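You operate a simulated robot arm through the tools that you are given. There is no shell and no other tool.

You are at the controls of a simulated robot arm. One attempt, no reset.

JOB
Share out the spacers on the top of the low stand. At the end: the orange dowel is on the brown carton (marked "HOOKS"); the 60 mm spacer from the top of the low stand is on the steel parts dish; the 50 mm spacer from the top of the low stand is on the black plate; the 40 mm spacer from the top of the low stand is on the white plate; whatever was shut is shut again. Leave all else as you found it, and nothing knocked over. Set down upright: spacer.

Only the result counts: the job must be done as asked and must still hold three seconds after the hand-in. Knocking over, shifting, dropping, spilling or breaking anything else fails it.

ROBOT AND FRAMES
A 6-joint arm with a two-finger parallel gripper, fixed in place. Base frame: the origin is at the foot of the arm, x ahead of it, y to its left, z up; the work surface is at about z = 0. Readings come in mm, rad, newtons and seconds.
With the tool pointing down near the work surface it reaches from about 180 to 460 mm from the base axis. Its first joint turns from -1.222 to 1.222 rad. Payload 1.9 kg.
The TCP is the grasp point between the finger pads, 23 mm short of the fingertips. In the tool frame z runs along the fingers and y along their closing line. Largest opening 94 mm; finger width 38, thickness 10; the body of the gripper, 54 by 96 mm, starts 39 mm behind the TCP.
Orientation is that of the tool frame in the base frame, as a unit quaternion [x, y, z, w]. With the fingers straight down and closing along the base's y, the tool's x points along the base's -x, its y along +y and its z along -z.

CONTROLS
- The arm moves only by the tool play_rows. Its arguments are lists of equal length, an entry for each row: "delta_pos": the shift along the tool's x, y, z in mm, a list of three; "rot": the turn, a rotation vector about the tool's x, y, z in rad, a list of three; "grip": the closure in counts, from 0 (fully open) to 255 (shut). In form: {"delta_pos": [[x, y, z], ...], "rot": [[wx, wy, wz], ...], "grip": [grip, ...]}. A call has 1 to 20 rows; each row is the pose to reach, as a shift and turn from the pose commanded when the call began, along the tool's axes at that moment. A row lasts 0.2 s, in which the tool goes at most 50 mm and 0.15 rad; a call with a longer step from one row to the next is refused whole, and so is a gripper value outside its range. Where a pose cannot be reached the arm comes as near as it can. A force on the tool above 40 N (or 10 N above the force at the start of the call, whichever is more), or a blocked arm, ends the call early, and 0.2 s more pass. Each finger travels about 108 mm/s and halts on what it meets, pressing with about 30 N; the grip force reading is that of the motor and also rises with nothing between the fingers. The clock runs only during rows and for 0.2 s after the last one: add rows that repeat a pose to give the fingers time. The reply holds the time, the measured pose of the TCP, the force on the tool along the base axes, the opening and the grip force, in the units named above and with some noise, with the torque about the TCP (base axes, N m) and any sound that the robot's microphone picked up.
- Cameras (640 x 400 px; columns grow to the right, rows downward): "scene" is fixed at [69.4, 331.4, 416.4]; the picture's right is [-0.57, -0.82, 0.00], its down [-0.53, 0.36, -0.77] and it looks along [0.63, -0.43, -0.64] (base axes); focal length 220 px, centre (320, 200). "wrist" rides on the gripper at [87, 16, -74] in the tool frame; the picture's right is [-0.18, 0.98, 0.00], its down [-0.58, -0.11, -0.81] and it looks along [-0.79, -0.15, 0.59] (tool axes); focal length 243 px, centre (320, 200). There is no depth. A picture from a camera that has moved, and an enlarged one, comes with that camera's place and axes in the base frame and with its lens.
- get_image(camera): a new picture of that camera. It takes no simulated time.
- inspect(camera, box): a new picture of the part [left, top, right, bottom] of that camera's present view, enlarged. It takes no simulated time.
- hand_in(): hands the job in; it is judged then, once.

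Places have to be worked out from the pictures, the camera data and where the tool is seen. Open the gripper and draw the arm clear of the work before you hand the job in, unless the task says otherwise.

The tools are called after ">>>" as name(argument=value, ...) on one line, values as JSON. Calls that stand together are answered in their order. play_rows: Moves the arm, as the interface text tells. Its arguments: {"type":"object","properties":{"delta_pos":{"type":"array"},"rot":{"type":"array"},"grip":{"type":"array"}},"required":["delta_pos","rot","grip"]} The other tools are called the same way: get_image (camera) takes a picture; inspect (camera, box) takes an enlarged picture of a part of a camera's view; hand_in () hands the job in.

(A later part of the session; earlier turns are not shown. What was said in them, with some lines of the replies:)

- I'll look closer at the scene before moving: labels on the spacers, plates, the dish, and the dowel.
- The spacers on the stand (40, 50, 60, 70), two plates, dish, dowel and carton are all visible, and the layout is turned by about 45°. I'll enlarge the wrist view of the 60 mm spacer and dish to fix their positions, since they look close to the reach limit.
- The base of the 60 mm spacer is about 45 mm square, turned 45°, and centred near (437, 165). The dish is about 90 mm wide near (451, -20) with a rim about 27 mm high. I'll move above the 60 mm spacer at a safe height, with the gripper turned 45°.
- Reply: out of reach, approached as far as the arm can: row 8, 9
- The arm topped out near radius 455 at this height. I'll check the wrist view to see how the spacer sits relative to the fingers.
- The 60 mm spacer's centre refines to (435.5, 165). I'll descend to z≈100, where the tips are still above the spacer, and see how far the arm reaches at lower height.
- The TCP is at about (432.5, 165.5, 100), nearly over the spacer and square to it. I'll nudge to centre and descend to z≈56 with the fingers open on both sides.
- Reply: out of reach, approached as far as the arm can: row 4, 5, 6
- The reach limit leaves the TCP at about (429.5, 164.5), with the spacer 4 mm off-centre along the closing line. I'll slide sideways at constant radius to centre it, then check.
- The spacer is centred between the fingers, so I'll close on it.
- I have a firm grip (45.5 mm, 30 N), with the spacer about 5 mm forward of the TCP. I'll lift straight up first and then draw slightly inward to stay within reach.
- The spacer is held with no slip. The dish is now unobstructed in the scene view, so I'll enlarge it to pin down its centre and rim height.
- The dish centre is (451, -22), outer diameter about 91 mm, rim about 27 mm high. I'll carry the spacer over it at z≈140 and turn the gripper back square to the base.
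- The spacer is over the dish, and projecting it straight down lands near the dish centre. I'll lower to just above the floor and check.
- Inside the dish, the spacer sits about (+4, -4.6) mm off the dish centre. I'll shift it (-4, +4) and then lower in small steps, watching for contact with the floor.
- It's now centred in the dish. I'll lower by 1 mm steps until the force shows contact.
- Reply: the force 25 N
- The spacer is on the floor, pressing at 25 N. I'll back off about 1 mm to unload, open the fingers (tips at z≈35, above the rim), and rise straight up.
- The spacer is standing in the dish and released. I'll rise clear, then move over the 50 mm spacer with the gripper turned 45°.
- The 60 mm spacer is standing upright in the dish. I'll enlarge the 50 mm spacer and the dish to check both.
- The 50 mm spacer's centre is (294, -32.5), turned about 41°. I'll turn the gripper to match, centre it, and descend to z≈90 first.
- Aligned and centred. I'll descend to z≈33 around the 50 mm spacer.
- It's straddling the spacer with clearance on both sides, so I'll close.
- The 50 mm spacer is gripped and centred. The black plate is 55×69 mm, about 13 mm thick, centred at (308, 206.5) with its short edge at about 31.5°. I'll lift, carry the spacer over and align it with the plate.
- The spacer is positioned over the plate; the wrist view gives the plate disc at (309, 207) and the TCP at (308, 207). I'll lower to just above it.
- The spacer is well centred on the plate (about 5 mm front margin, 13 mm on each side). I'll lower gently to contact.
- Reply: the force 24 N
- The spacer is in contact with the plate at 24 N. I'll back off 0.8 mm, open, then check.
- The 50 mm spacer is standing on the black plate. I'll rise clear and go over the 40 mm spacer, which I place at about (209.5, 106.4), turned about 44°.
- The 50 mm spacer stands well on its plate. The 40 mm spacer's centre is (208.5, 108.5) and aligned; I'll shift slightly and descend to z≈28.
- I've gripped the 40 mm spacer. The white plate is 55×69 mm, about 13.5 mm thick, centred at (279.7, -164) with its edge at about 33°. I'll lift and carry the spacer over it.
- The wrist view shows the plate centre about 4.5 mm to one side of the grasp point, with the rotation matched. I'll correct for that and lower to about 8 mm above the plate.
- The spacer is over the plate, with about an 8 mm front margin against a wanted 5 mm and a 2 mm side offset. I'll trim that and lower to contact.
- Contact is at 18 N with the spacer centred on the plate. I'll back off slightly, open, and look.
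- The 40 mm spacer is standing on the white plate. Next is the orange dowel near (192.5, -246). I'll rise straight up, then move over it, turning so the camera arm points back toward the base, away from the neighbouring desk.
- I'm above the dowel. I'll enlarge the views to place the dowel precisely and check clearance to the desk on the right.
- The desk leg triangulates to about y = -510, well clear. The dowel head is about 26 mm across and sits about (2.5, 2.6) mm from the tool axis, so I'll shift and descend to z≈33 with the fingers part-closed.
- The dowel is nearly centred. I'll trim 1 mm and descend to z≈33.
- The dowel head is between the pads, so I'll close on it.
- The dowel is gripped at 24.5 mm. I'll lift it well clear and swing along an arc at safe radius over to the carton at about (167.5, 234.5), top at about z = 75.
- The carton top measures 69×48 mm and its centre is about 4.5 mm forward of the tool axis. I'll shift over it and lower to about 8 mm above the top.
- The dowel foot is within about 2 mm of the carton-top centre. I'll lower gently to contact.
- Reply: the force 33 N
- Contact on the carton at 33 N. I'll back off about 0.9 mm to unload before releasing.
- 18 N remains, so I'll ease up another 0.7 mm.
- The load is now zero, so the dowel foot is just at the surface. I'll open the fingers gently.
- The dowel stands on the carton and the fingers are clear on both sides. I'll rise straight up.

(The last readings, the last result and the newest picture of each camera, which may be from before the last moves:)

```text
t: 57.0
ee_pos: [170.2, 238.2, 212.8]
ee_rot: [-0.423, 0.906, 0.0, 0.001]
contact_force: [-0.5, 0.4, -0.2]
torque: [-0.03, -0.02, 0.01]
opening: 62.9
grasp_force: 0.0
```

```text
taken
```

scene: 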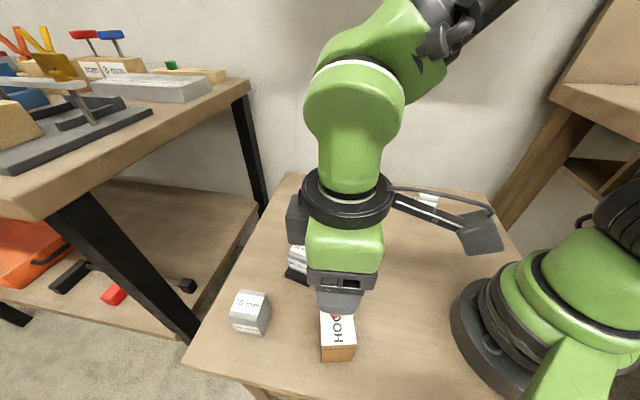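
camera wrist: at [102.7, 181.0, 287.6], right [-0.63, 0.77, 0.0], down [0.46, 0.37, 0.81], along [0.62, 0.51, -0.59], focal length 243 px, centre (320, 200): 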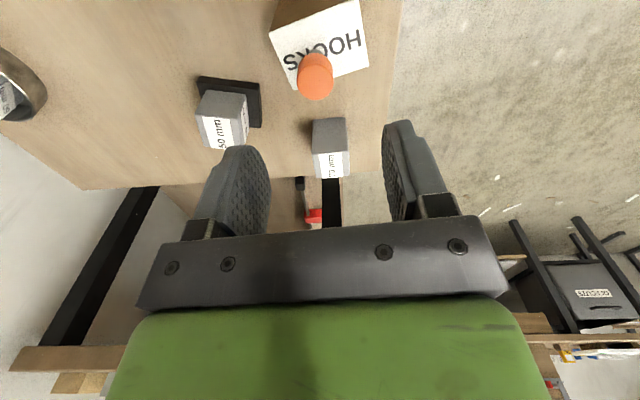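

The dowel stays upright on the carton. I'll pull the arm well clear so the scene camera can see everything for a final check.

>>> play_rows(delta_pos=[[11.2, -30.6, -12.5], [22.4, -61.2, -25], [33.6, -91.8, -37.5], [44.8, -122.4, -50], [69.9, -150, -50], [95, -177.6, -50], [120.2, -205.3, -50], [145.3, -232.9, -50], [170.4, -260.5, -50], [170.4, -260.5, -50]], rot=[[0, 0, 0.097], [0, 0, 0.194], [0, 0, 0.291], [0, 0, 0.388], [0, 0, 0.485], [0, 0, 0.582], [0, 0, 0.679], [0, 0, 0.776], [0, 0, 0.873], [0, 0, 0.873]], grip=[60, 30, 0, 0, 0, 0, 0, 0, 0, 0])

>>> get_image(camera="scene")

>>> inspect(camera="scene", box=[270, 230, 390, 370])

>>> inspect(camera="scene", box=[310, 160, 470, 260])

```text
t: 59.2
ee_pos: [258.4, -60.7, 261.4]
ee_rot: [0.001, 1.0, 0.001, 0.0]
contact_force: [0.3, -0.1, 0.4]
torque: [0.04, -0.01, 0.0]
opening: 93.9
grasp_force: 0.1
```

```text
taken
```

scene: 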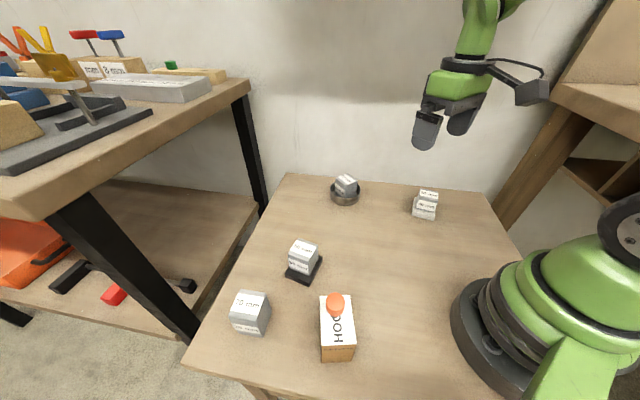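

```text
2.86 times, centred on (330, 300) of scene
camera zoom: at [69.4, 331.4, 416.4], right [-0.57, -0.82, 0.0], down [-0.53, 0.36, -0.77], along [0.63, -0.43, -0.64], focal length 628 px, centre (291, -86)
```

zoom: 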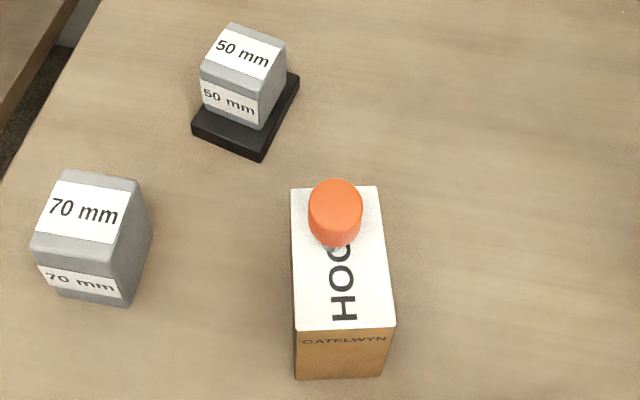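

```text
4.00 times, centred on (390, 210) of scene
camera zoom: at [69.4, 331.4, 416.4], right [-0.57, -0.82, 0.0], down [-0.53, 0.36, -0.77], along [0.63, -0.43, -0.64], focal length 879 px, centre (40, 160)
```

zoom: 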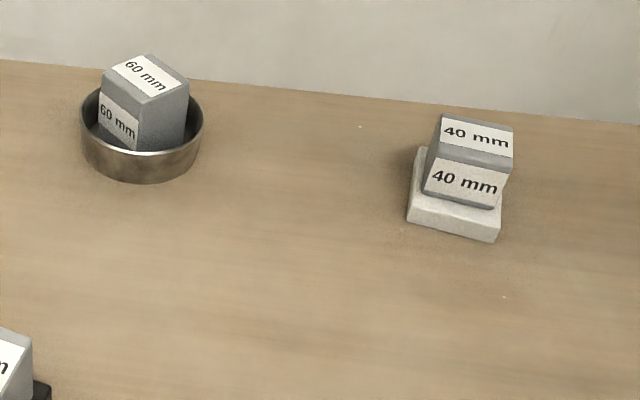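

The final view shows everything in place:
- **60 mm spacer:** upright in the dish.
- **50 mm spacer:** upright on the black plate.
- **40 mm spacer:** upright on the white plate.
- **Orange dowel:** standing on the HOOKS carton.

The carton, plates, dish and 70 mm spacer haven't moved, nothing was opened, and the gripper is open and clear. I'm handing in.

>>> hand_in()

```text
The job is handed in.
```

The job is handed in, and everything was where you asked for it in the last picture before hand-in. I haven't seen the judge's result.

| Item | Where it is now |
|---|---|
| Orange dowel | Standing on the "HOOKS" carton |
| 60 mm spacer | Upright in the steel parts dish |
| 50 mm spacer | Upright on the black plate |
| 40 mm spacer | Upright on the white plate |

The carton, plates, dish and 70 mm spacer show no movement against the starting pictures. Nothing that was shut was opened, so nothing needed closing again. The gripper was open and clear of the work when I handed in.

The dowel moved about 5 mm sideways on the carton as the fingers opened. It stayed upright and well inside the top.
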